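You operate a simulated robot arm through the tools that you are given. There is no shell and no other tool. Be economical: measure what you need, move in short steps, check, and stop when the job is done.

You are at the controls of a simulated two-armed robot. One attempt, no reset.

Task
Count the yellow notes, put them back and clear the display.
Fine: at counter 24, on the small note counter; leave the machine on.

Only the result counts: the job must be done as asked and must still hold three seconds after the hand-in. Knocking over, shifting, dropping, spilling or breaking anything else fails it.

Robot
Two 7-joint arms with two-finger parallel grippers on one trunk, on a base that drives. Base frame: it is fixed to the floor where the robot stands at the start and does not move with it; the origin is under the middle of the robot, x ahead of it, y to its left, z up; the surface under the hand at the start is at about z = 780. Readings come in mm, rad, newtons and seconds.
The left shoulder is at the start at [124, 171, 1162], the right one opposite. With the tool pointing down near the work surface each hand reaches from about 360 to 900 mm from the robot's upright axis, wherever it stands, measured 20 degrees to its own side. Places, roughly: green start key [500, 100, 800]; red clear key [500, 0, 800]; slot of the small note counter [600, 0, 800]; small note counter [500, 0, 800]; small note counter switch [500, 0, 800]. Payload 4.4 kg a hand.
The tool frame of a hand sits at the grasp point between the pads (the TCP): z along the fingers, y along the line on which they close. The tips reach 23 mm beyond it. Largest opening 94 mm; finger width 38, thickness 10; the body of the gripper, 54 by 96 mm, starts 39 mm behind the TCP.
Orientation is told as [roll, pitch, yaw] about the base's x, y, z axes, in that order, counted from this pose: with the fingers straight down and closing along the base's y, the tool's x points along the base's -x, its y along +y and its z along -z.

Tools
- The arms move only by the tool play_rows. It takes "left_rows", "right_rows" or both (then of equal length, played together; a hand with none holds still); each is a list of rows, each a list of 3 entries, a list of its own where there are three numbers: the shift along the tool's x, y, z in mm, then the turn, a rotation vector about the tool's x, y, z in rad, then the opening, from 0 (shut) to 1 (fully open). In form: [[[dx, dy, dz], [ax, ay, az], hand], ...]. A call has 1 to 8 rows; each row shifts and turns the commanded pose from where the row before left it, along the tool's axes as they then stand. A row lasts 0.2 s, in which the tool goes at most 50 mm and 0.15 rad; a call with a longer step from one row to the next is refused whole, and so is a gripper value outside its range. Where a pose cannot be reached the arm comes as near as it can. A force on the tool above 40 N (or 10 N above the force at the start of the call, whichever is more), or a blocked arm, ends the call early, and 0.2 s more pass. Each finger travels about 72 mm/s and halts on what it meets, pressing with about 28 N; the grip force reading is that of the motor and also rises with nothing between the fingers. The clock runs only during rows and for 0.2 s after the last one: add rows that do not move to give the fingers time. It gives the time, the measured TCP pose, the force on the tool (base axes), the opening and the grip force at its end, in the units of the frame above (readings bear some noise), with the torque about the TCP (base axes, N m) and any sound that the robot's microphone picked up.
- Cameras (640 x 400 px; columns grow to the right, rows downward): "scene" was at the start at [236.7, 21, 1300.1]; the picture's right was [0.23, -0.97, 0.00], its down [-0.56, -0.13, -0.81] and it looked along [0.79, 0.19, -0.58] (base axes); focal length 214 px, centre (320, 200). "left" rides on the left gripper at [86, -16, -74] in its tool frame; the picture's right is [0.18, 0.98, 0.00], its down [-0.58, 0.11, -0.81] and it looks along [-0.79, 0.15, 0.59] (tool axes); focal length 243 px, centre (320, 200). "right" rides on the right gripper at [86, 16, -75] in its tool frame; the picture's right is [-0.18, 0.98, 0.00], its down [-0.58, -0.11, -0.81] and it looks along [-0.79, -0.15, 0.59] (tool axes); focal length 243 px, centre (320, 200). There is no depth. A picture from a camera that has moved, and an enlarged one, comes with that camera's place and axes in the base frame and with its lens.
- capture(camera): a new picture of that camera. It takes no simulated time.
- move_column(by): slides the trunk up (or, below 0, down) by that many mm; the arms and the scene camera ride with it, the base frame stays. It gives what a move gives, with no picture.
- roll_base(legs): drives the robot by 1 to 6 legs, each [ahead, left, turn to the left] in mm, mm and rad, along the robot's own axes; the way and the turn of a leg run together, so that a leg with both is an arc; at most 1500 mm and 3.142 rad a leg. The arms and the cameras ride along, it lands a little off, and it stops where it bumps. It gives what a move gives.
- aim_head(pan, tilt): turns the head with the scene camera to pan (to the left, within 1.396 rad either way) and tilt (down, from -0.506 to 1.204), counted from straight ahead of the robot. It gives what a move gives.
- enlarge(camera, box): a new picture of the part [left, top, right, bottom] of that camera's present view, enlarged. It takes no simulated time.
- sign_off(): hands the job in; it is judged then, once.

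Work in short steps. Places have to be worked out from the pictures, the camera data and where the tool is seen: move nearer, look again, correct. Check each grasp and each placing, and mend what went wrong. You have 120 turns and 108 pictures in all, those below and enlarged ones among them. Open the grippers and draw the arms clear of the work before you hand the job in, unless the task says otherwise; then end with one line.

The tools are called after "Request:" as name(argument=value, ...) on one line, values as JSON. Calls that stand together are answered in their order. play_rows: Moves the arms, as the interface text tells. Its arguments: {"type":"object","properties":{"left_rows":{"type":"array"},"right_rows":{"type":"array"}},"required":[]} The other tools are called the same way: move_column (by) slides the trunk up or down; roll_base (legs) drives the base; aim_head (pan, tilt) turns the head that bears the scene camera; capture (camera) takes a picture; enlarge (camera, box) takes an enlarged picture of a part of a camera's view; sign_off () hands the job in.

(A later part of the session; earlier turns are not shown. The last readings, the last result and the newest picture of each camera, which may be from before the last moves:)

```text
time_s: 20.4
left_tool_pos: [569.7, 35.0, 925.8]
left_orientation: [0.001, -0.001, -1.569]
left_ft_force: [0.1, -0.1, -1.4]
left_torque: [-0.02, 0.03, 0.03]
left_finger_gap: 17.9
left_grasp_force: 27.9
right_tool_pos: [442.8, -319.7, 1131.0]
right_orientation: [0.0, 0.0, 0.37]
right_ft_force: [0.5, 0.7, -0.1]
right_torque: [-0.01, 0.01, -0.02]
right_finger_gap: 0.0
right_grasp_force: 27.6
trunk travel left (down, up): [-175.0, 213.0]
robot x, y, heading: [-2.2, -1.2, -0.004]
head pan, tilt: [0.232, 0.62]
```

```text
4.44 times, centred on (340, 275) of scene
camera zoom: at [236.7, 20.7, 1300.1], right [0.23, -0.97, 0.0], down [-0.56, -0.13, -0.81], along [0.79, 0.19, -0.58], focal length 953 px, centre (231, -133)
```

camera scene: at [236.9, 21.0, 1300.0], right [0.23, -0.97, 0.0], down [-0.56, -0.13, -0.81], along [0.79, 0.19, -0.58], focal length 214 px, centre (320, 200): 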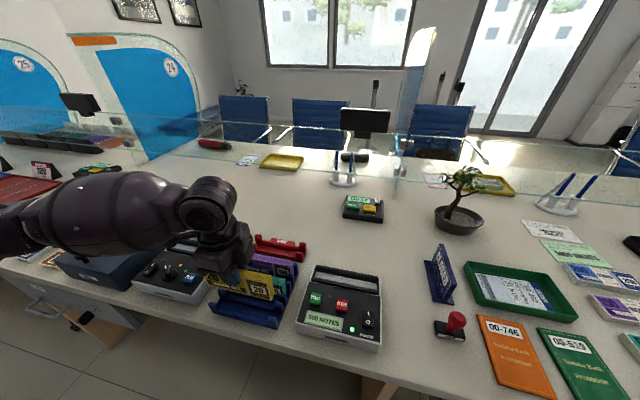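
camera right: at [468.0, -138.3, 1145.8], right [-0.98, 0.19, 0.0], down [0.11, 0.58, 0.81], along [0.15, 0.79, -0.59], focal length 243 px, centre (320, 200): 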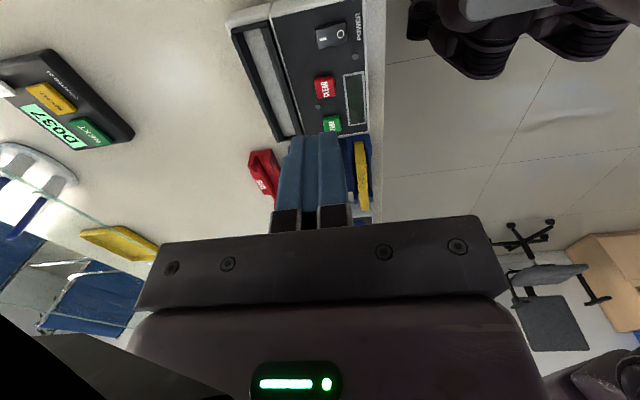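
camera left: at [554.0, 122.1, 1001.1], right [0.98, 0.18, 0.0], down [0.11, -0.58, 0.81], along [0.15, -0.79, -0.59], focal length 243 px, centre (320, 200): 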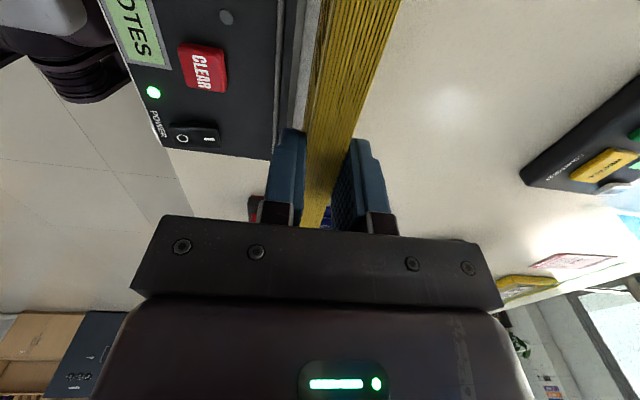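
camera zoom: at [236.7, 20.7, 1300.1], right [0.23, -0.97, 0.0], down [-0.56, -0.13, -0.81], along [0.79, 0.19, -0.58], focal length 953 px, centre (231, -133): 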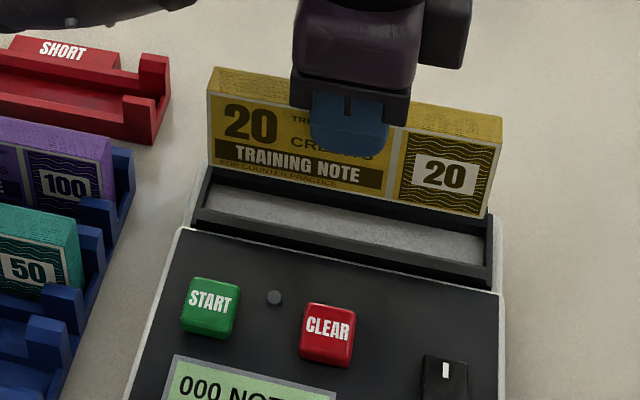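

The scene view puts the pack's y centre right (34.5 vs 33.7) and x about 3–4 mm short. I shift +3 in x and lower to just above the rim, then check.

Request:
play_rows(left_rows=[[[0, 3, 12], [0, 0, 0], 0], [[0, 0, 12], [0, 0, 0], 0], [[0, 0, 0], [0, 0, 0], 0]])

Request:
enlarge(camera="scene", box=[300, 245, 390, 305])

Request:
enlarge(camera="left", box=[240, 0, 440, 150])

```text
time_s: 21.2
left_tool_pos: [573.9, 34.1, 902.2]
left_orientation: [0.0, 0.0, -1.57]
left_ft_force: [0.1, 0.1, -1.1]
left_torque: [0.0, -0.01, 0.0]
left_finger_gap: 17.5
left_grasp_force: 27.9
right_tool_pos: [444.2, -320.2, 1129.8]
right_orientation: [-0.001, 0.001, 0.372]
right_ft_force: [0.6, -0.1, 0.3]
right_torque: [0.0, -0.01, 0.03]
right_finger_gap: 0.2
right_grasp_force: 28.2
trunk travel left (down, up): [-175.0, 213.0]
robot x, y, heading: [-2.5, -0.1, 0.001]
head pan, tilt: [0.232, 0.62]
```

```text
6.67 times, centred on (345, 275) of scene
camera zoom: at [236.7, 21.0, 1300.1], right [0.23, -0.97, 0.0], down [-0.56, -0.13, -0.81], along [0.79, 0.19, -0.58], focal length 1430 px, centre (153, -300)
```

zoom: 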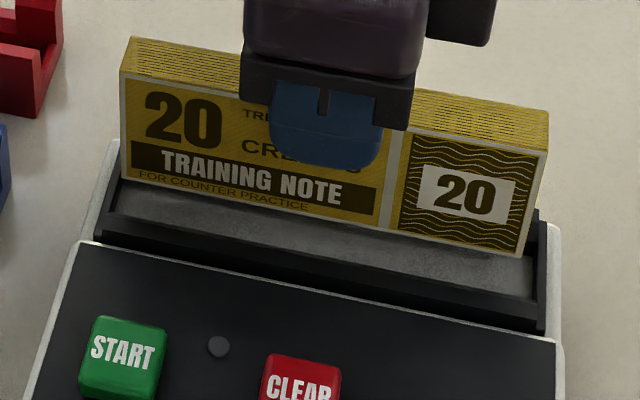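

```text
2.67 times, centred on (340, 75) of left
camera zoom: at [557.4, 122.7, 978.0], right [0.98, 0.18, 0.0], down [0.11, -0.58, 0.81], along [0.15, -0.79, -0.59], focal length 647 px, centre (267, 533)
```

zoom: 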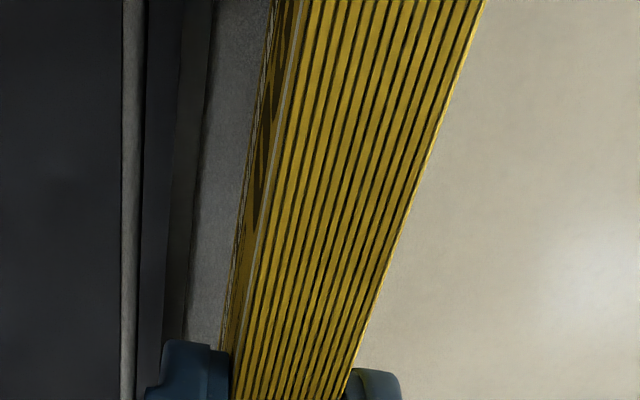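

In the scene measure the pack is now centred in x (569.7 vs 569.8) and 1–2 mm high in y. I correct that and lower into the slot.

Request:
play_rows(left_rows=[[[-1.5, 0, 6], [0, 0, 0], 0], [[0, 0, 7], [0, 0, 0], 0], [[0, 0, 7], [0, 0, 0], 0], [[0, 0, 6], [0, 0, 0], 0], [[0, 0, 3], [0, 0, 0], 0], [[0, 0, 0], [0, 0, 0], 0]])

Request:
enlarge(camera="scene", box=[300, 245, 390, 305])

```text
time_s: 22.6
left_tool_pos: [571.0, 31.9, 877.1]
left_orientation: [0.003, -0.002, -1.574]
left_ft_force: [-22.2, 0.7, 25.6]
left_torque: [-0.15, 0.85, 0.12]
left_finger_gap: 17.7
left_grasp_force: 28.0
right_tool_pos: [439.8, -320.1, 1131.6]
right_orientation: [0.0, -0.003, 0.372]
right_ft_force: [-0.4, -0.2, 0.8]
right_torque: [0.0, 0.01, 0.01]
right_finger_gap: 0.0
right_grasp_force: 28.0
trunk travel left (down, up): [-175.0, 213.0]
robot x, y, heading: [-1.8, 0.4, -0.007]
head pan, tilt: [0.232, 0.62]
```

```text
6.67 times, centred on (345, 275) of scene
camera zoom: at [232.9, 20.8, 1301.0], right [0.23, -0.97, 0.0], down [-0.56, -0.13, -0.82], along [0.79, 0.19, -0.58], focal length 1430 px, centre (153, -300)
```

zoom: 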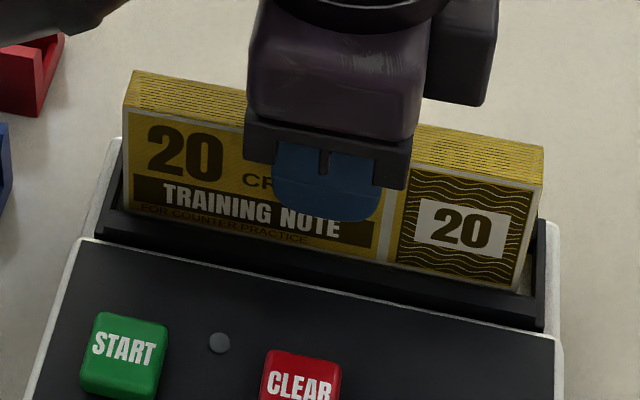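

It touched the slanted back wall (force −x and up). I raise slightly to relieve it, shift 5 mm toward the robot, and look.

Request:
play_rows(left_rows=[[[0, 0, -5], [0, 0, 0], 0], [[0, -5, -1], [0, 0, 0], 0], [[0, 0, 0], [0, 0, 0], 0]])

Request:
enlarge(camera="scene", box=[300, 245, 390, 305])

Request:
capture(camera="left")

```text
time_s: 23.4
left_tool_pos: [569.4, 34.3, 881.4]
left_orientation: [0.001, 0.001, -1.568]
left_ft_force: [0.1, 0.3, -0.9]
left_torque: [0.02, -0.02, -0.03]
left_finger_gap: 17.7
left_grasp_force: 27.6
right_tool_pos: [444.7, -319.1, 1130.3]
right_orientation: [0.001, 0.001, 0.371]
right_ft_force: [0.1, 0.0, 0.3]
right_torque: [-0.03, -0.04, 0.02]
right_finger_gap: 0.0
right_grasp_force: 27.7
trunk travel left (down, up): [-175.0, 213.0]
robot x, y, heading: [0.5, -0.8, 0.005]
head pan, tilt: [0.232, 0.62]
```

```text
6.67 times, centred on (345, 275) of scene
camera zoom: at [237.0, 20.9, 1300.0], right [0.23, -0.97, 0.0], down [-0.56, -0.13, -0.81], along [0.79, 0.19, -0.58], focal length 1430 px, centre (153, -300)
```

zoom: 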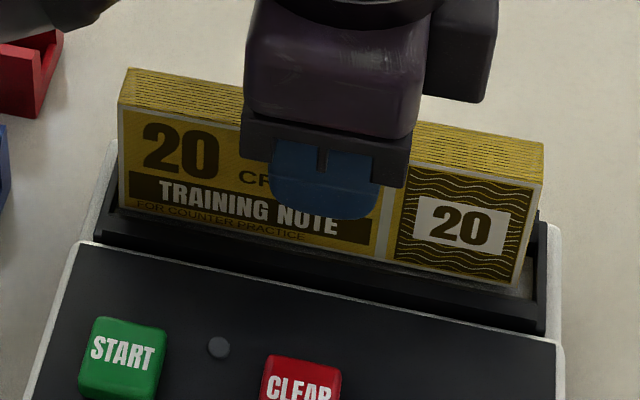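

```text
64 pictures are left
camera left: at [553.1, 121.1, 956.0], right [0.98, 0.19, 0.0], down [0.11, -0.58, 0.81], along [0.15, -0.79, -0.59], focal length 243 px, centre (320, 200)
```

left: 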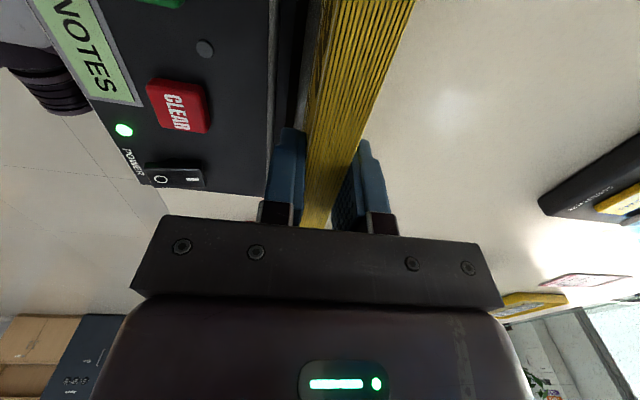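

Free again (no force). The pack shows less gap at its +y end, so I move 2 mm to -y, 1 mm more to -x, and lower gently.

Request:
play_rows(left_rows=[[[-2, -1, 3], [0, 0, 0], 0], [[0, 0, 3], [0, 0, 0], 0], [[0, 0, 3], [0, 0, 0], 0], [[0, 0, 0], [0, 0, 0], 0]])

Request:
enlarge(camera="scene", box=[300, 245, 390, 305])

```text
time_s: 24.4
left_tool_pos: [567.7, 31.0, 875.7]
left_orientation: [0.006, -0.002, -1.568]
left_ft_force: [1.0, 3.3, 25.0]
left_torque: [-0.03, 0.05, 0.04]
left_finger_gap: 17.5
left_grasp_force: 27.4
right_tool_pos: [442.6, -319.8, 1131.6]
right_orientation: [-0.001, -0.002, 0.373]
right_ft_force: [-0.6, -0.5, 0.0]
right_torque: [0.03, 0.0, -0.01]
right_finger_gap: 0.0
right_grasp_force: 27.9
trunk travel left (down, up): [-175.0, 213.0]
robot x, y, heading: [-3.4, -1.0, 0.004]
head pan, tilt: [0.232, 0.62]
```

```text
6.67 times, centred on (345, 275) of scene
camera zoom: at [234.8, 21.1, 1300.9], right [0.23, -0.97, 0.0], down [-0.56, -0.13, -0.82], along [0.79, 0.19, -0.58], focal length 1430 px, centre (153, -300)
```

zoom: 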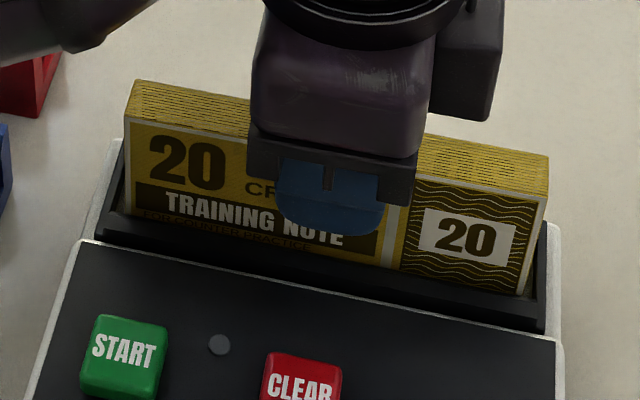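

Vertical force only now: the pack stands on the hopper floor. I relieve the pressure and open.

Request:
play_rows(left_rows=[[[0, 0, -2], [0, 0, 0], 0], [[0, 0, 0], [0, 0, 0], 0], [[0, 0, 0], [0, 0, 0], 0.25], [[0, 0, 0], [0, 0, 0], 0.4], [[0, 0, 0], [0, 0, 0], 0.4]])

Request:
enlarge(camera="scene", box=[300, 245, 390, 305])

Request:
capture(camera="left")

```text
time_s: 25.6
left_tool_pos: [566.8, 31.3, 873.0]
left_orientation: [0.0, -0.001, -1.572]
left_ft_force: [0.3, -0.1, 0.0]
left_torque: [0.01, 0.0, -0.04]
left_finger_gap: 37.6
left_grasp_force: 0.1
right_tool_pos: [442.7, -320.2, 1130.2]
right_orientation: [-0.001, 0.0, 0.371]
right_ft_force: [-0.1, 0.1, -0.5]
right_torque: [0.02, -0.01, 0.0]
right_finger_gap: 0.2
right_grasp_force: 27.8
trunk travel left (down, up): [-175.0, 213.0]
robot x, y, heading: [-3.8, -1.5, -0.004]
head pan, tilt: [0.232, 0.62]
```

```text
6.67 times, centred on (345, 275) of scene
camera zoom: at [236.7, 21.0, 1300.1], right [0.23, -0.97, 0.0], down [-0.56, -0.13, -0.81], along [0.79, 0.19, -0.58], focal length 1430 px, centre (153, -300)
```

zoom: 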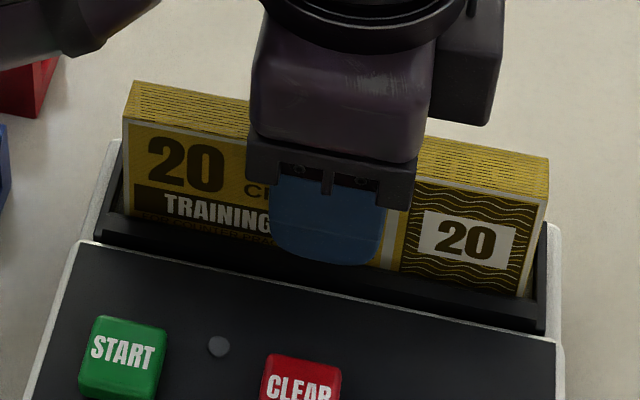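

```text
61 pictures are left
camera left: at [550.7, 118.4, 948.2], right [0.98, 0.18, 0.0], down [0.11, -0.58, 0.81], along [0.15, -0.79, -0.59], focal length 243 px, centre (320, 200)
```

left: 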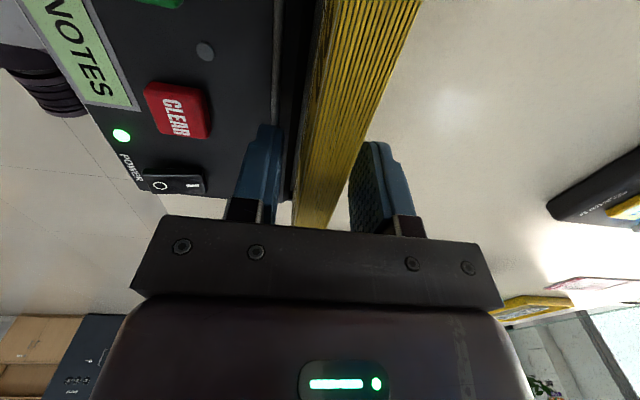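

The pack stands freely in the slot. I rise straight up, close the hand, and go above START ≈ [493.5, 91, 838].

Request:
play_rows(left_rows=[[[0, 0, -15], [0, 0, 0], 0.4], [[0, 0, -35], [0, 0, 0], 0.4], [[0, 0, -45], [0, 0, 0], 0.4], [[20, -25, 0], [0, 0, 0], 0], [[20, -25, 0], [0, 0, 0], 0], [[20, -23, 0], [0, 0, 0], 0], [[0, 0, 35], [0, 0, 0], 0], [[0, 0, 35], [0, 0, 0], 0]])

Request:
capture(camera="left")

Request:
enlarge(camera="scene", box=[280, 240, 400, 360])

```text
time_s: 27.4
left_tool_pos: [491.5, 91.4, 895.2]
left_orientation: [-0.001, -0.001, -1.569]
left_ft_force: [1.3, 0.4, 0.4]
left_torque: [0.02, -0.01, 0.04]
left_finger_gap: 0.0
left_grasp_force: 27.7
right_tool_pos: [443.4, -320.7, 1131.1]
right_orientation: [0.001, 0.002, 0.372]
right_ft_force: [-0.2, -0.1, -0.3]
right_torque: [-0.01, -0.03, 0.01]
right_finger_gap: 0.3
right_grasp_force: 28.1
trunk travel left (down, up): [-175.0, 213.0]
robot x, y, heading: [-2.5, 1.9, -0.001]
head pan, tilt: [0.232, 0.62]
```

```text
60 pictures are left
camera left: at [476.0, 178.8, 970.1], right [0.98, 0.18, 0.0], down [0.11, -0.58, 0.81], along [0.15, -0.79, -0.59], focal length 243 px, centre (320, 200)
```

left: 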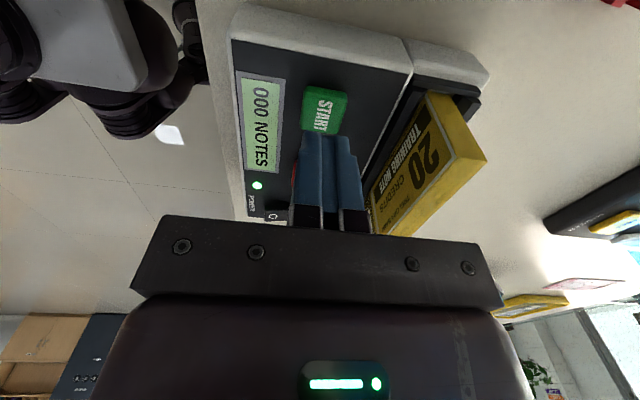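

```text
3.33 times, centred on (340, 300) of scene
camera zoom: at [236.8, 21.2, 1300.0], right [0.23, -0.97, 0.0], down [-0.56, -0.13, -0.81], along [0.79, 0.19, -0.58], focal length 715 px, centre (253, -133)
```

zoom: 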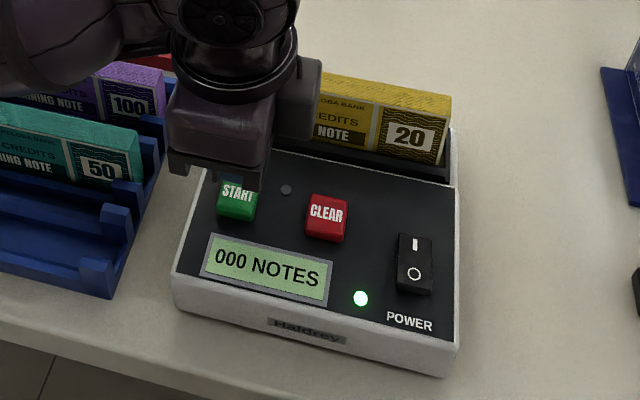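

Hand is above START with the pack standing in the hopper. I press down.

Request:
play_rows(left_rows=[[[0, 2, 15], [0, 0, 0], 0], [[0, 0, 12], [0, 0, 0], 0], [[0, 0, 5], [0, 0, 0], 0], [[0, 0, 3], [0, 0, 0], 0], [[0, 0, 3], [0, 0, 0], 0], [[0, 0, 2], [0, 0, 0], 0]])

Request:
enlarge(camera="scene", box=[280, 240, 400, 360])

```text
time_s: 28.8
left_tool_pos: [495.8, 91.4, 859.6]
left_orientation: [0.002, -0.003, -1.57]
left_ft_force: [-2.8, -0.3, 8.6]
left_torque: [0.0, 0.06, 0.01]
left_finger_gap: 0.0
left_grasp_force: 28.1
right_tool_pos: [442.1, -319.6, 1130.5]
right_orientation: [-0.002, -0.003, 0.372]
right_ft_force: [0.3, -0.1, -0.3]
right_torque: [-0.01, 0.02, 0.01]
right_finger_gap: 0.0
right_grasp_force: 27.8
trunk travel left (down, up): [-175.0, 213.0]
robot x, y, heading: [-5.0, -0.0, -0.001]
head pan, tilt: [0.232, 0.62]
heard: click
```

```text
3.33 times, centred on (340, 300) of scene
camera zoom: at [235.7, 20.8, 1300.5], right [0.23, -0.97, 0.0], down [-0.56, -0.13, -0.81], along [0.79, 0.19, -0.58], focal length 715 px, centre (253, -133)
```

zoom: 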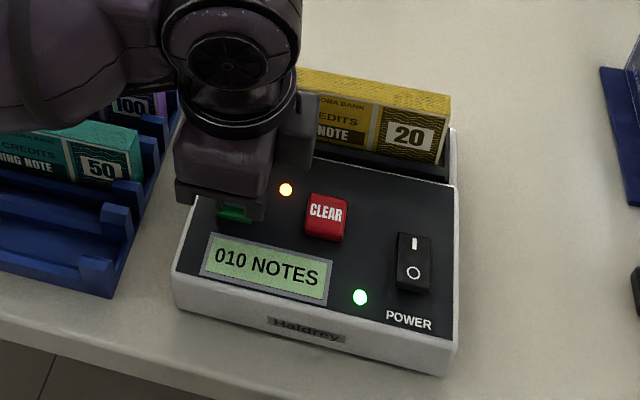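

The click was heard and the count is running (010, orange lamp). I lift off the key and wait for the count to end.

Request:
play_rows(left_rows=[[[0, 0, -10], [0, 0, 0], 0], [[0, 0, -30], [0, 0, 0], 0], [[0, 0, -40], [0, 0, 0], 0], [[0, 0, 0], [0, 0, 0], 0], [[0, 0, 0], [0, 0, 0], 0], [[0, 0, 0], [0, 0, 0], 0], [[0, 0, 0], [0, 0, 0], 0], [[0, 0, 0], [0, 0, 0], 0]])

Request:
play_rows(left_rows=[[[0, 0, 0], [0, 0, 0], 0], [[0, 0, 0], [0, 0, 0], 0], [[0, 0, 0], [0, 0, 0], 0], [[0, 0, 0], [0, 0, 0], 0], [[0, 0, 0], [0, 0, 0], 0], [[0, 0, 0], [0, 0, 0], 0], [[0, 0, 0], [0, 0, 0], 0], [[0, 0, 0], [0, 0, 0], 0]])

Request:
enlarge(camera="scene", box=[280, 240, 400, 360])

```text
time_s: 30.6
left_tool_pos: [496.2, 91.0, 938.4]
left_orientation: [-0.001, -0.001, -1.57]
left_ft_force: [0.6, -0.2, 0.1]
left_torque: [-0.02, 0.0, 0.0]
left_finger_gap: 0.0
left_grasp_force: 28.4
right_tool_pos: [444.2, -319.6, 1130.3]
right_orientation: [0.0, -0.002, 0.373]
right_ft_force: [0.2, 0.4, -0.8]
right_torque: [0.0, 0.04, 0.01]
right_finger_gap: 0.0
right_grasp_force: 28.3
trunk travel left (down, up): [-175.0, 213.0]
robot x, y, heading: [-0.1, -1.0, 0.002]
head pan, tilt: [0.232, 0.62]
```

```text
time_s: 32.4
left_tool_pos: [494.8, 88.8, 938.6]
left_orientation: [-0.001, 0.002, -1.572]
left_ft_force: [-0.4, 0.1, 0.5]
left_torque: [0.01, 0.0, 0.01]
left_finger_gap: 0.0
left_grasp_force: 27.4
right_tool_pos: [444.0, -319.8, 1131.2]
right_orientation: [-0.001, 0.001, 0.372]
right_ft_force: [-0.3, 0.5, 0.0]
right_torque: [0.02, 0.05, 0.02]
right_finger_gap: 0.1
right_grasp_force: 28.2
trunk travel left (down, up): [-175.0, 213.0]
robot x, y, heading: [-0.7, -0.6, 0.0]
head pan, tilt: [0.232, 0.62]
```

```text
3.33 times, centred on (340, 300) of scene
camera zoom: at [236.7, 21.0, 1300.1], right [0.23, -0.97, 0.0], down [-0.56, -0.13, -0.81], along [0.79, 0.19, -0.58], focal length 715 px, centre (253, -133)
```

zoom: 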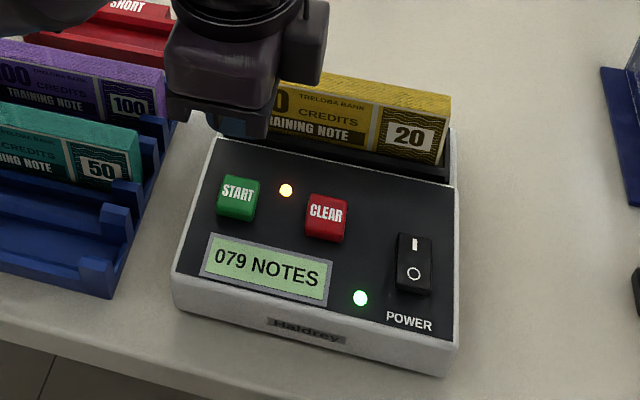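

Still counting (079, lamp orange). I wait on.

Request:
play_rows(left_rows=[[[0, 0, 0], [0, 0, 0], 0], [[0, 0, 0], [0, 0, 0], 0], [[0, 0, 0], [0, 0, 0], 0], [[0, 0, 0], [0, 0, 0], 0], [[0, 0, 0], [0, 0, 0], 0], [[0, 0, 0], [0, 0, 0], 0], [[0, 0, 0], [0, 0, 0], 0], [[0, 0, 0], [0, 0, 0], 0]])

Request:
enlarge(camera="scene", box=[280, 240, 400, 360])

```text
time_s: 34.2
left_tool_pos: [497.2, 90.1, 938.5]
left_orientation: [0.0, 0.001, -1.571]
left_ft_force: [-0.2, -0.2, 1.1]
left_torque: [0.03, 0.0, 0.0]
left_finger_gap: 0.0
left_grasp_force: 28.3
right_tool_pos: [443.4, -319.8, 1130.6]
right_orientation: [0.0, -0.002, 0.37]
right_ft_force: [1.0, -0.9, 0.5]
right_torque: [-0.02, -0.02, 0.02]
right_finger_gap: 0.0
right_grasp_force: 28.3
trunk travel left (down, up): [-175.0, 213.0]
robot x, y, heading: [0.7, -0.5, -0.002]
head pan, tilt: [0.232, 0.62]
```

```text
3.33 times, centred on (340, 300) of scene
camera zoom: at [236.7, 21.0, 1300.1], right [0.23, -0.97, 0.0], down [-0.56, -0.13, -0.81], along [0.79, 0.19, -0.58], focal length 715 px, centre (253, -133)
```

zoom: 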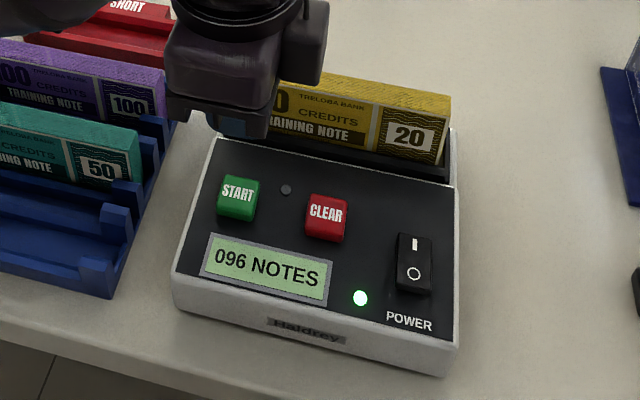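

The count is finished: 096 notes, lamp off. Now I fetch the pack: back above it with the fingers part open.

Request:
play_rows(left_rows=[[[-20, 24, -10], [0, 0, 0], 0.4], [[-20, 24, 0], [0, 0, 0], 0.4], [[-19, 23, 0], [0, 0, 0], 0.4], [[0, 0, 30], [0, 0, 0], 0.4], [[0, 0, 0], [0, 0, 0], 0.4]])

Request:
capture(camera="left")

```text
time_s: 35.4
left_tool_pos: [568.2, 33.1, 917.5]
left_orientation: [0.002, -0.001, -1.572]
left_ft_force: [-0.1, 0.7, 0.1]
left_torque: [0.01, -0.02, -0.01]
left_finger_gap: 37.8
left_grasp_force: 0.1
right_tool_pos: [442.5, -319.8, 1130.0]
right_orientation: [0.0, 0.001, 0.371]
right_ft_force: [0.3, 0.7, 0.3]
right_torque: [-0.01, 0.05, 0.03]
right_finger_gap: 0.0
right_grasp_force: 28.0
trunk travel left (down, up): [-175.0, 213.0]
robot x, y, heading: [-3.9, -4.0, -0.003]
head pan, tilt: [0.232, 0.62]
```

```text
55 pictures are left
camera left: at [551.9, 119.7, 992.7], right [0.98, 0.18, 0.0], down [0.11, -0.58, 0.81], along [0.15, -0.79, -0.59], focal length 243 px, centre (320, 200)
```

left: 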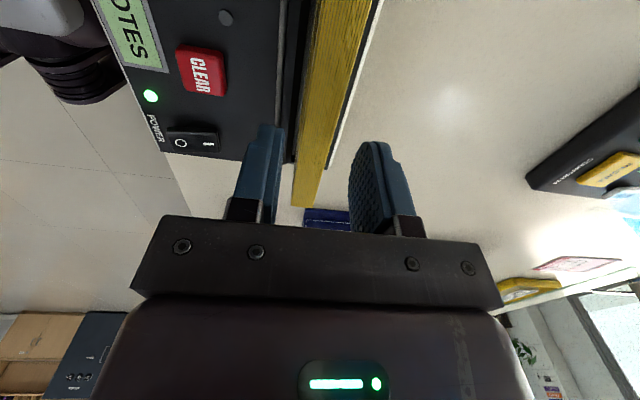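

The pack is centred at x≈569–570 between the open fingers. I descend to the earlier grasp height and close.

Request:
play_rows(left_rows=[[[0, 1, 15], [0, 0, 0], 0.4], [[0, 0, 15], [0, 0, 0], 0.4], [[0, 0, 14], [0, 0, 0], 0.4], [[0, 0, 0], [0, 0, 0], 0.4], [[0, 0, 0], [0, 0, 0], 0.25], [[0, 0, 0], [0, 0, 0], 0], [[0, 0, 0], [0, 0, 0], 0], [[0, 0, 0], [0, 0, 0], 0]])

Request:
capture(camera="left")

```text
time_s: 37.2
left_tool_pos: [569.3, 32.9, 874.6]
left_orientation: [0.0, -0.001, -1.57]
left_ft_force: [0.8, -1.0, -0.7]
left_torque: [0.08, -0.02, 0.01]
left_finger_gap: 17.4
left_grasp_force: 28.2
right_tool_pos: [443.3, -320.0, 1131.7]
right_orientation: [0.001, -0.002, 0.373]
right_ft_force: [0.3, -0.1, -0.3]
right_torque: [0.03, 0.0, -0.04]
right_finger_gap: 0.0
right_grasp_force: 28.1
trunk travel left (down, up): [-175.0, 213.0]
robot x, y, heading: [-2.7, 1.4, 0.005]
head pan, tilt: [0.232, 0.62]
```

```text
54 pictures are left
camera left: at [553.4, 119.9, 949.4], right [0.98, 0.18, 0.0], down [0.11, -0.58, 0.81], along [0.15, -0.79, -0.59], focal length 243 px, centre (320, 200)
```

left: 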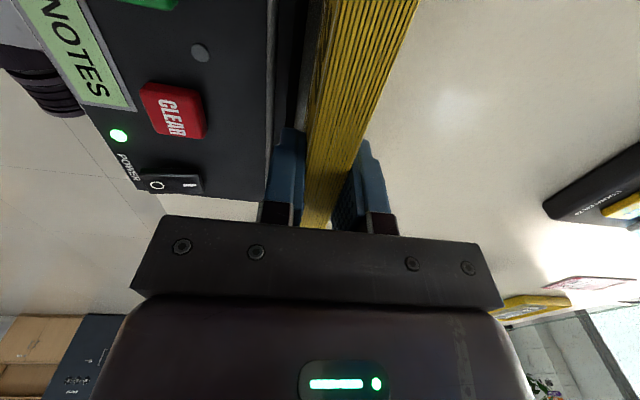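

Gripped again (17.4 mm). I lift and carry it back above the rack's yellow place, at TCP ≈ [456.8, 249.3].

Request:
play_rows(left_rows=[[[0, 0, -10], [0, 0, 0], 0], [[0, 0, -25], [0, 0, 0], 0], [[0, 0, -32], [0, 0, 0], 0], [[43, -22, 0], [0, 0, 0], 0], [[43, -22, 0], [0, 0, 0], 0], [[43, -22, 0], [0, 0, 0], 0], [[43, -23, 0], [0, 0, 0], 0], [[43, -23, 0], [0, 0, 0], 0]])

Request:
play_rows(left_rows=[[[1, 0, 12], [0, 0, 0], 0], [[0, 0, 0], [0, 0, 0], 0]])

Request:
enlarge(camera="scene", box=[200, 220, 310, 330])

Request:
capture(camera="left")

```text
time_s: 39.0
left_tool_pos: [453.9, 247.4, 941.2]
left_orientation: [0.001, 0.001, -1.572]
left_ft_force: [-0.7, 0.2, -2.1]
left_torque: [0.0, -0.04, 0.0]
left_finger_gap: 17.6
left_grasp_force: 27.8
right_tool_pos: [441.8, -319.0, 1131.4]
right_orientation: [0.0, -0.002, 0.372]
right_ft_force: [-0.8, -0.8, 0.6]
right_torque: [0.0, 0.03, -0.02]
right_finger_gap: 0.3
right_grasp_force: 28.2
trunk travel left (down, up): [-175.0, 213.0]
robot x, y, heading: [-3.9, 1.9, -0.002]
head pan, tilt: [0.232, 0.62]
```

```text
time_s: 39.6
left_tool_pos: [456.1, 248.2, 928.6]
left_orientation: [-0.001, -0.001, -1.573]
left_ft_force: [0.0, 0.2, -1.8]
left_torque: [-0.04, -0.01, -0.03]
left_finger_gap: 17.8
left_grasp_force: 27.6
right_tool_pos: [442.6, -319.1, 1130.1]
right_orientation: [-0.001, 0.002, 0.371]
right_ft_force: [0.3, -0.4, 0.2]
right_torque: [0.03, -0.01, -0.02]
right_finger_gap: 0.0
right_grasp_force: 28.2
trunk travel left (down, up): [-175.0, 213.0]
robot x, y, heading: [-0.9, -0.0, 0.001]
head pan, tilt: [0.232, 0.62]
```

```text
3.64 times, centred on (255, 275) of scene
camera zoom: at [236.8, 20.8, 1300.1], right [0.23, -0.97, 0.0], down [-0.56, -0.13, -0.81], along [0.79, 0.19, -0.58], focal length 780 px, centre (556, -73)
```

zoom: 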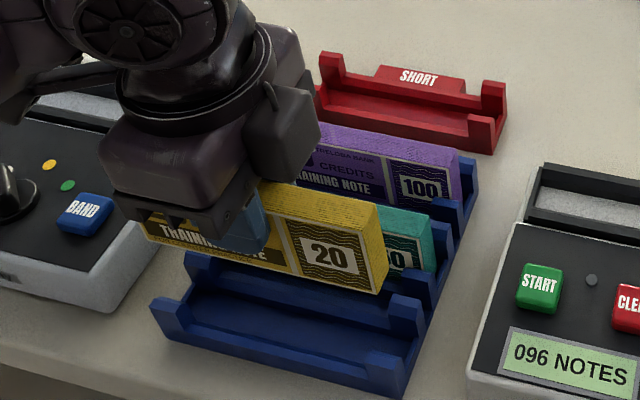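

```text
52 pictures are left
camera left: at [439.8, 335.4, 1004.8], right [0.98, 0.18, 0.0], down [0.11, -0.58, 0.81], along [0.15, -0.79, -0.59], focal length 243 px, centre (320, 200)
```

left: 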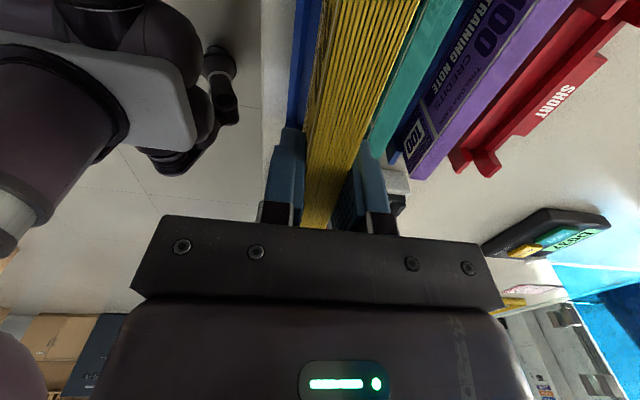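

I check the pack's in-hand pose with a tighter zoom before lowering.

Request:
enlarge(camera="scene", box=[235, 260, 315, 330])

Request:
enlarge(camera="left", box=[270, 0, 430, 130])

```text
5.71 times, centred on (275, 295) of scene
camera zoom: at [236.8, 20.8, 1300.1], right [0.23, -0.97, 0.0], down [-0.56, -0.13, -0.81], along [0.79, 0.19, -0.58], focal length 1226 px, centre (577, -343)
```

zoom: 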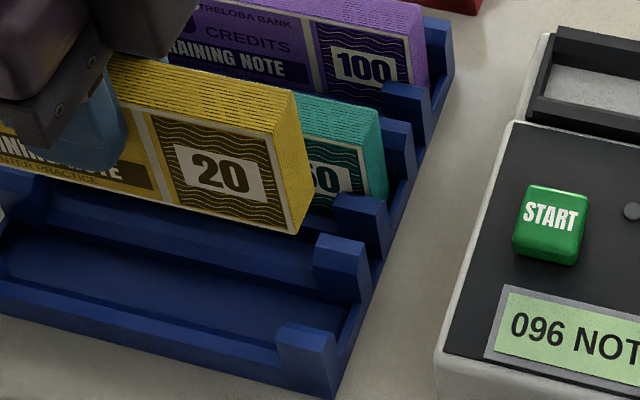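

```text
3.08 times, centred on (350, 65) of left
camera zoom: at [439.8, 335.4, 1004.8], right [0.98, 0.18, 0.0], down [0.11, -0.58, 0.81], along [0.15, -0.79, -0.59], focal length 746 px, centre (228, 615)
```

zoom: 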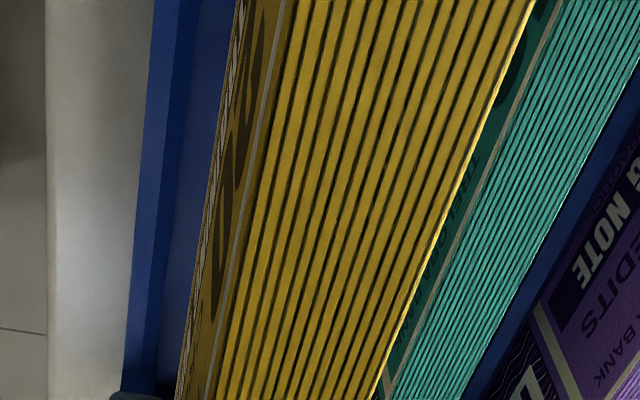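

By the corners the pack rides ~13 mm higher in the fingers than at first (it slid up when it met the hopper), with bottom ≈879; x and y match the original place within about 1 mm. So TCP ≈838 puts it back on the rack floor; I lower most of the way and look.

Request:
play_rows(left_rows=[[[0, 0.7, 20], [0, 0, 0], 0], [[0, 0, 20], [0, 0, 0], 0], [[0, 0, 15], [0, 0, 0], 0], [[0, 0, 0], [0, 0, 0], 0]])

Request:
enlarge(camera="scene", box=[205, 260, 315, 330])

Request:
capture(camera="left")

```text
time_s: 40.6
left_tool_pos: [456.2, 248.8, 874.8]
left_orientation: [0.001, 0.001, -1.57]
left_ft_force: [-1.0, 0.4, -1.4]
left_torque: [0.0, -0.02, 0.0]
left_finger_gap: 17.4
left_grasp_force: 28.1
right_tool_pos: [443.4, -319.1, 1130.4]
right_orientation: [0.002, -0.002, 0.373]
right_ft_force: [-0.4, 0.3, -0.6]
right_torque: [0.02, 0.01, -0.03]
right_finger_gap: 0.1
right_grasp_force: 28.1
trunk travel left (down, up): [-175.0, 213.0]
robot x, y, heading: [-2.6, -2.2, -0.0]
head pan, tilt: [0.232, 0.62]
```

```text
5.71 times, centred on (260, 295) of scene
camera zoom: at [236.6, 21.0, 1300.2], right [0.23, -0.97, 0.0], down [-0.56, -0.13, -0.81], along [0.79, 0.19, -0.58], focal length 1226 px, centre (663, -343)
```

zoom: 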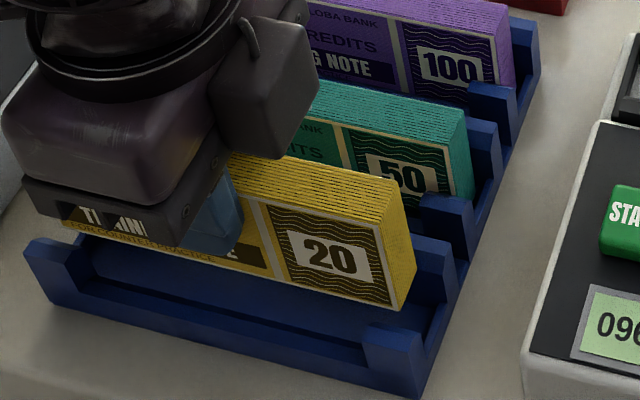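

```text
48 pictures are left
camera left: at [439.9, 336.1, 949.4], right [0.98, 0.18, 0.0], down [0.11, -0.58, 0.81], along [0.15, -0.79, -0.59], focal length 243 px, centre (320, 200)
```

left: 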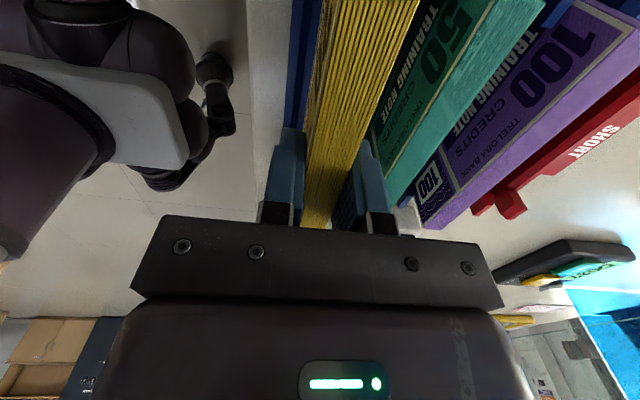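

It lines up with its slot. I lower further toward the floor, finishing in small steps.

Request:
play_rows(left_rows=[[[0, 0, 12], [0, 0, 0], 0], [[0, 0, 10], [0, 0, 0], 0], [[0, 0, 7], [0, 0, 0], 0], [[0, 0, 3], [0, 0, 0], 0], [[0, 0, 0], [0, 0, 0], 0]])

Request:
enlarge(camera="scene", box=[205, 260, 315, 330])

```text
time_s: 41.8
left_tool_pos: [457.7, 248.2, 843.1]
left_orientation: [0.0, 0.0, -1.57]
left_ft_force: [-1.2, -0.3, -1.1]
left_torque: [0.01, 0.04, -0.01]
left_finger_gap: 17.3
left_grasp_force: 27.7
right_tool_pos: [443.5, -318.7, 1130.2]
right_orientation: [-0.001, 0.002, 0.37]
right_ft_force: [0.0, -0.2, 0.3]
right_torque: [0.0, 0.02, 0.03]
right_finger_gap: 0.0
right_grasp_force: 27.7
trunk travel left (down, up): [-175.0, 213.0]
robot x, y, heading: [1.1, 1.6, -0.001]
head pan, tilt: [0.232, 0.62]
```

```text
5.71 times, centred on (260, 295) of scene
camera zoom: at [236.7, 21.0, 1300.1], right [0.23, -0.97, 0.0], down [-0.56, -0.13, -0.81], along [0.79, 0.19, -0.58], focal length 1226 px, centre (663, -343)
```

zoom: 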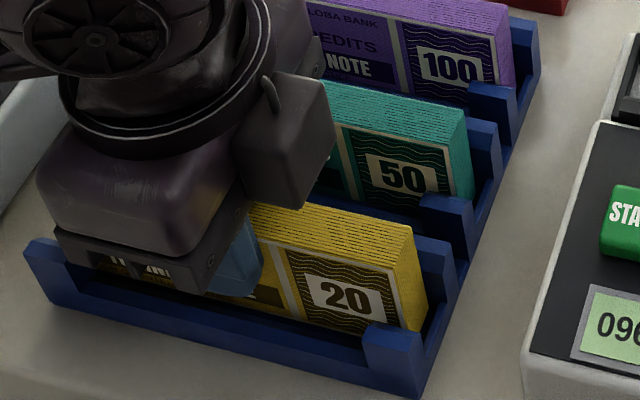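

No contact yet and about 4–5 mm to go by the picture. I continue with 1.5 mm steps.

Request:
play_rows(left_rows=[[[0, 0, 1.5], [0, 0, 0], 0], [[0, 0, 1.5], [0, 0, 0], 0], [[0, 0, 1], [0, 0, 0], 0], [[0, 0, 0], [0, 0, 0], 0]])

```text
time_s: 42.8
left_tool_pos: [456.7, 248.0, 839.4]
left_orientation: [0.004, 0.0, -1.57]
left_ft_force: [-0.2, 2.2, 10.2]
left_torque: [0.55, 0.03, -0.03]
left_finger_gap: 17.5
left_grasp_force: 27.7
right_tool_pos: [442.7, -319.7, 1130.7]
right_orientation: [0.0, 0.0, 0.372]
right_ft_force: [-0.3, -0.2, 0.2]
right_torque: [-0.01, 0.02, 0.04]
right_finger_gap: 0.0
right_grasp_force: 28.4
trunk travel left (down, up): [-175.0, 213.0]
robot x, y, heading: [2.0, -1.6, 0.001]
head pan, tilt: [0.232, 0.62]
```

It touches (10 N), more on the +y end. I check both ends before releasing.

Request:
enlarge(camera="scene", box=[205, 260, 315, 330])

Request:
enlarge(camera="left", box=[240, 0, 440, 130])

```text
5.71 times, centred on (260, 295) of scene
camera zoom: at [236.0, 20.8, 1300.5], right [0.23, -0.97, 0.0], down [-0.56, -0.13, -0.81], along [0.79, 0.19, -0.58], focal length 1226 px, centre (663, -343)
```

zoom: 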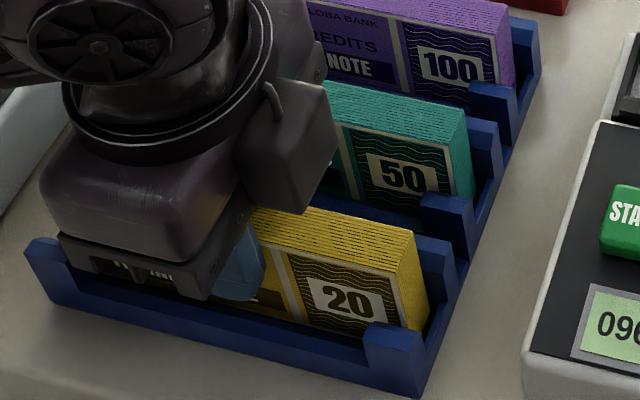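

```text
3.08 times, centred on (340, 65) of left
camera zoom: at [440.5, 335.1, 914.4], right [0.98, 0.18, 0.0], down [0.11, -0.58, 0.81], along [0.15, -0.79, -0.59], focal length 746 px, centre (258, 615)
```

zoom: 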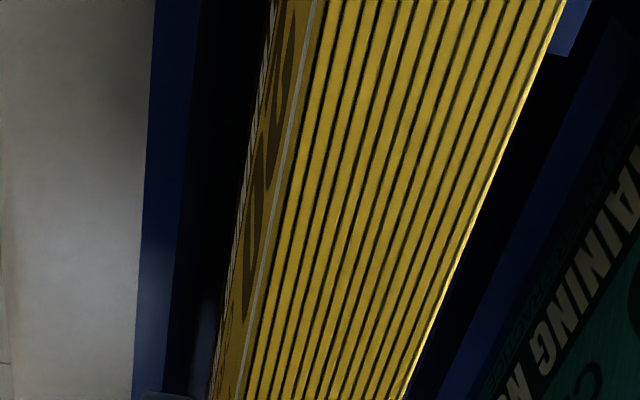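

Within ~2 mm of the original height and inside its slot. I open slightly to let it settle.

Request:
play_rows(left_rows=[[[0, 0, 0.5], [0, 0, 0], 0], [[0, 0, 0], [0, 0, 0], 0.2], [[0, 0, 0], [0, 0, 0], 0.25], [[0, 0, 0], [0, 0, 0], 0.3], [[0, 0, 0], [0, 0, 0], 0.3]])

Request:
enlarge(camera="scene", box=[205, 260, 315, 330])

Request:
capture(camera="left")

```text
time_s: 44.0
left_tool_pos: [457.8, 247.8, 837.3]
left_orientation: [0.0, -0.001, -1.571]
left_ft_force: [-0.4, -0.5, -0.8]
left_torque: [-0.02, 0.0, 0.05]
left_finger_gap: 28.2
left_grasp_force: 0.1
right_tool_pos: [443.5, -319.6, 1131.5]
right_orientation: [0.001, 0.0, 0.372]
right_ft_force: [0.1, -0.2, 0.6]
right_torque: [0.0, 0.02, 0.04]
right_finger_gap: 0.0
right_grasp_force: 28.6
trunk travel left (down, up): [-175.0, 213.0]
robot x, y, heading: [-1.0, 3.6, -0.002]
head pan, tilt: [0.232, 0.62]
```

```text
5.71 times, centred on (260, 295) of scene
camera zoom: at [236.7, 21.0, 1300.1], right [0.23, -0.97, 0.0], down [-0.56, -0.13, -0.81], along [0.79, 0.19, -0.58], focal length 1226 px, centre (663, -343)
```

zoom: 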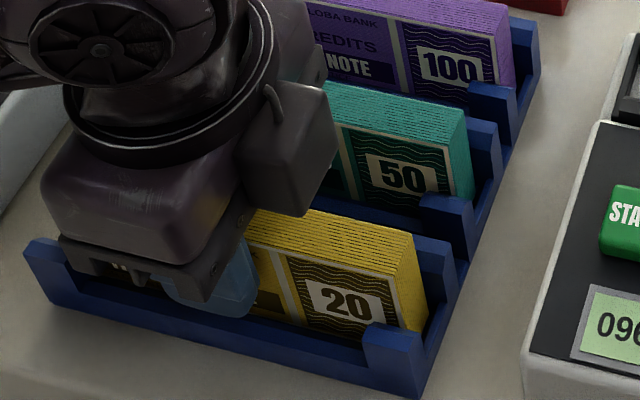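

```text
43 pictures are left
camera left: at [440.8, 335.1, 912.6], right [0.98, 0.18, 0.0], down [0.11, -0.58, 0.81], along [0.15, -0.79, -0.59], focal length 243 px, centre (320, 200)
```

left: 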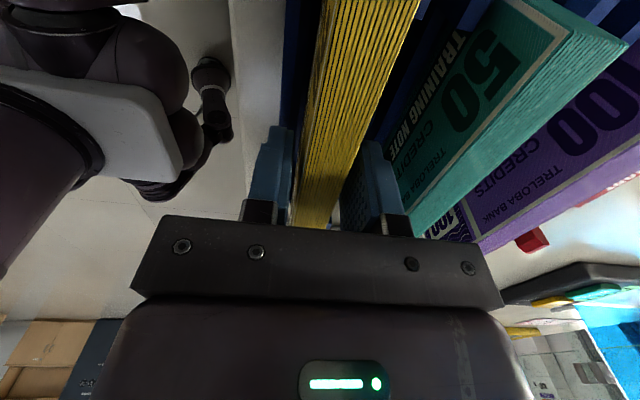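

Released cleanly. I rise straight up and see how the pack sits, then head for CLEAR ≈ [493.5, 32, 838].

Request:
play_rows(left_rows=[[[0, 0, -10], [0, 0, 0], 0.3], [[0, 0, -20], [0, 0, 0], 0.3], [[0, 0, -40], [0, 0, 0], 0.3], [[0, 0, -40], [0, 0, 0], 0.3], [[-40, 9, 0], [0, 0, 0], 0], [[-45, 9, 0], [0, 0, 0], 0], [[-45, 9, 0], [0, 0, 0], 0], [[-45, 9, 0], [0, 0, 0], 0]])

Request:
play_rows(left_rows=[[[-42, 0, 0], [0, 0, 0], 0], [[0, 0, 30], [0, 0, 0], 0], [[0, 0, 22], [0, 0, 0], 0], [[0, 0, 0], [0, 0, 0], 0]])

Request:
enlarge(camera="scene", box=[200, 230, 400, 360])

Request:
capture(camera="left")

```text
time_s: 45.8
left_tool_pos: [489.8, 70.9, 948.4]
left_orientation: [0.0, 0.002, -1.57]
left_ft_force: [0.0, -0.2, 0.5]
left_torque: [0.01, -0.03, -0.01]
left_finger_gap: 0.0
left_grasp_force: 28.2
right_tool_pos: [441.4, -319.9, 1129.9]
right_orientation: [0.002, 0.001, 0.373]
right_ft_force: [-0.3, 0.0, 0.0]
right_torque: [0.03, 0.03, 0.02]
right_finger_gap: 0.1
right_grasp_force: 28.0
trunk travel left (down, up): [-175.0, 213.0]
robot x, y, heading: [-1.7, 3.5, 0.002]
head pan, tilt: [0.232, 0.62]
```

```text
time_s: 46.8
left_tool_pos: [491.1, 30.8, 894.6]
left_orientation: [0.0, 0.001, -1.572]
left_ft_force: [-0.4, 0.0, -0.2]
left_torque: [0.03, -0.02, -0.01]
left_finger_gap: 0.2
left_grasp_force: 28.0
right_tool_pos: [444.7, -319.3, 1131.4]
right_orientation: [0.0, -0.001, 0.37]
right_ft_force: [0.4, 0.9, -0.3]
right_torque: [0.02, -0.04, 0.0]
right_finger_gap: 0.3
right_grasp_force: 28.5
trunk travel left (down, up): [-175.0, 213.0]
robot x, y, heading: [-4.0, 2.0, -0.004]
head pan, tilt: [0.232, 0.62]
```

```text
3.08 times, centred on (300, 295) of scene
camera zoom: at [236.5, 21.1, 1300.2], right [0.23, -0.97, 0.0], down [-0.56, -0.13, -0.81], along [0.79, 0.19, -0.58], focal length 660 px, centre (382, -92)
```

zoom: 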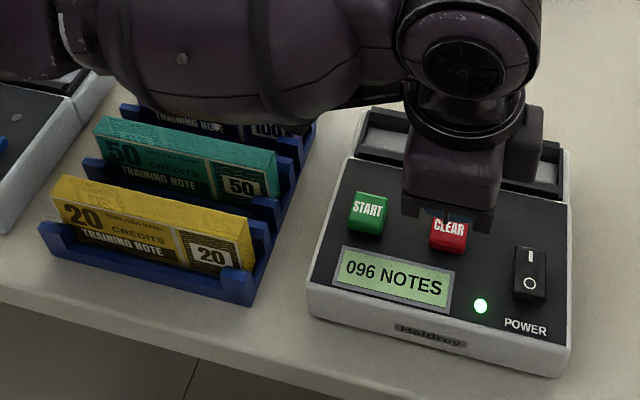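

```text
41 pictures are left
camera left: at [474.6, 119.1, 969.9], right [0.98, 0.18, 0.0], down [0.11, -0.58, 0.81], along [0.15, -0.79, -0.59], focal length 243 px, centre (320, 200)
```

left: 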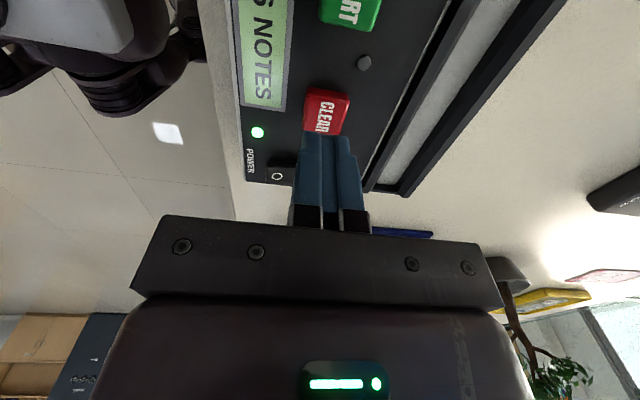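

The pack sits in its slot; the hand is over CLEAR. I press it the same way as START.

Request:
play_rows(left_rows=[[[1, 1.5, 15], [0, 0, 0], 0], [[0, 0, 12], [0, 0, 0], 0], [[0, 0, 5], [0, 0, 0], 0], [[0, 0, 3], [0, 0, 0], 0], [[0, 0, 3], [0, 0, 0], 0], [[0, 0, 1], [0, 0, 0], 0]])

Request:
enlarge(camera="scene", box=[280, 240, 400, 360])

```text
time_s: 48.2
left_tool_pos: [494.8, 31.3, 859.4]
left_orientation: [0.004, -0.003, -1.57]
left_ft_force: [0.1, 3.2, 13.7]
left_torque: [0.06, 0.01, 0.01]
left_finger_gap: 0.1
left_grasp_force: 27.9
right_tool_pos: [442.4, -319.6, 1131.6]
right_orientation: [0.0, -0.002, 0.372]
right_ft_force: [1.3, 0.2, 0.2]
right_torque: [-0.03, 0.01, -0.03]
right_finger_gap: 0.1
right_grasp_force: 28.1
trunk travel left (down, up): [-175.0, 213.0]
robot x, y, heading: [-0.8, 0.1, 0.004]
head pan, tilt: [0.232, 0.62]
heard: click
```

```text
3.33 times, centred on (340, 300) of scene
camera zoom: at [235.6, 21.3, 1300.6], right [0.23, -0.97, 0.0], down [-0.56, -0.13, -0.81], along [0.79, 0.19, -0.58], focal length 715 px, centre (253, -133)
```

zoom: 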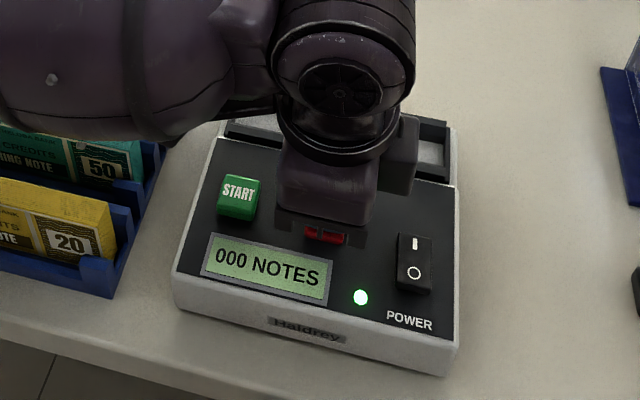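

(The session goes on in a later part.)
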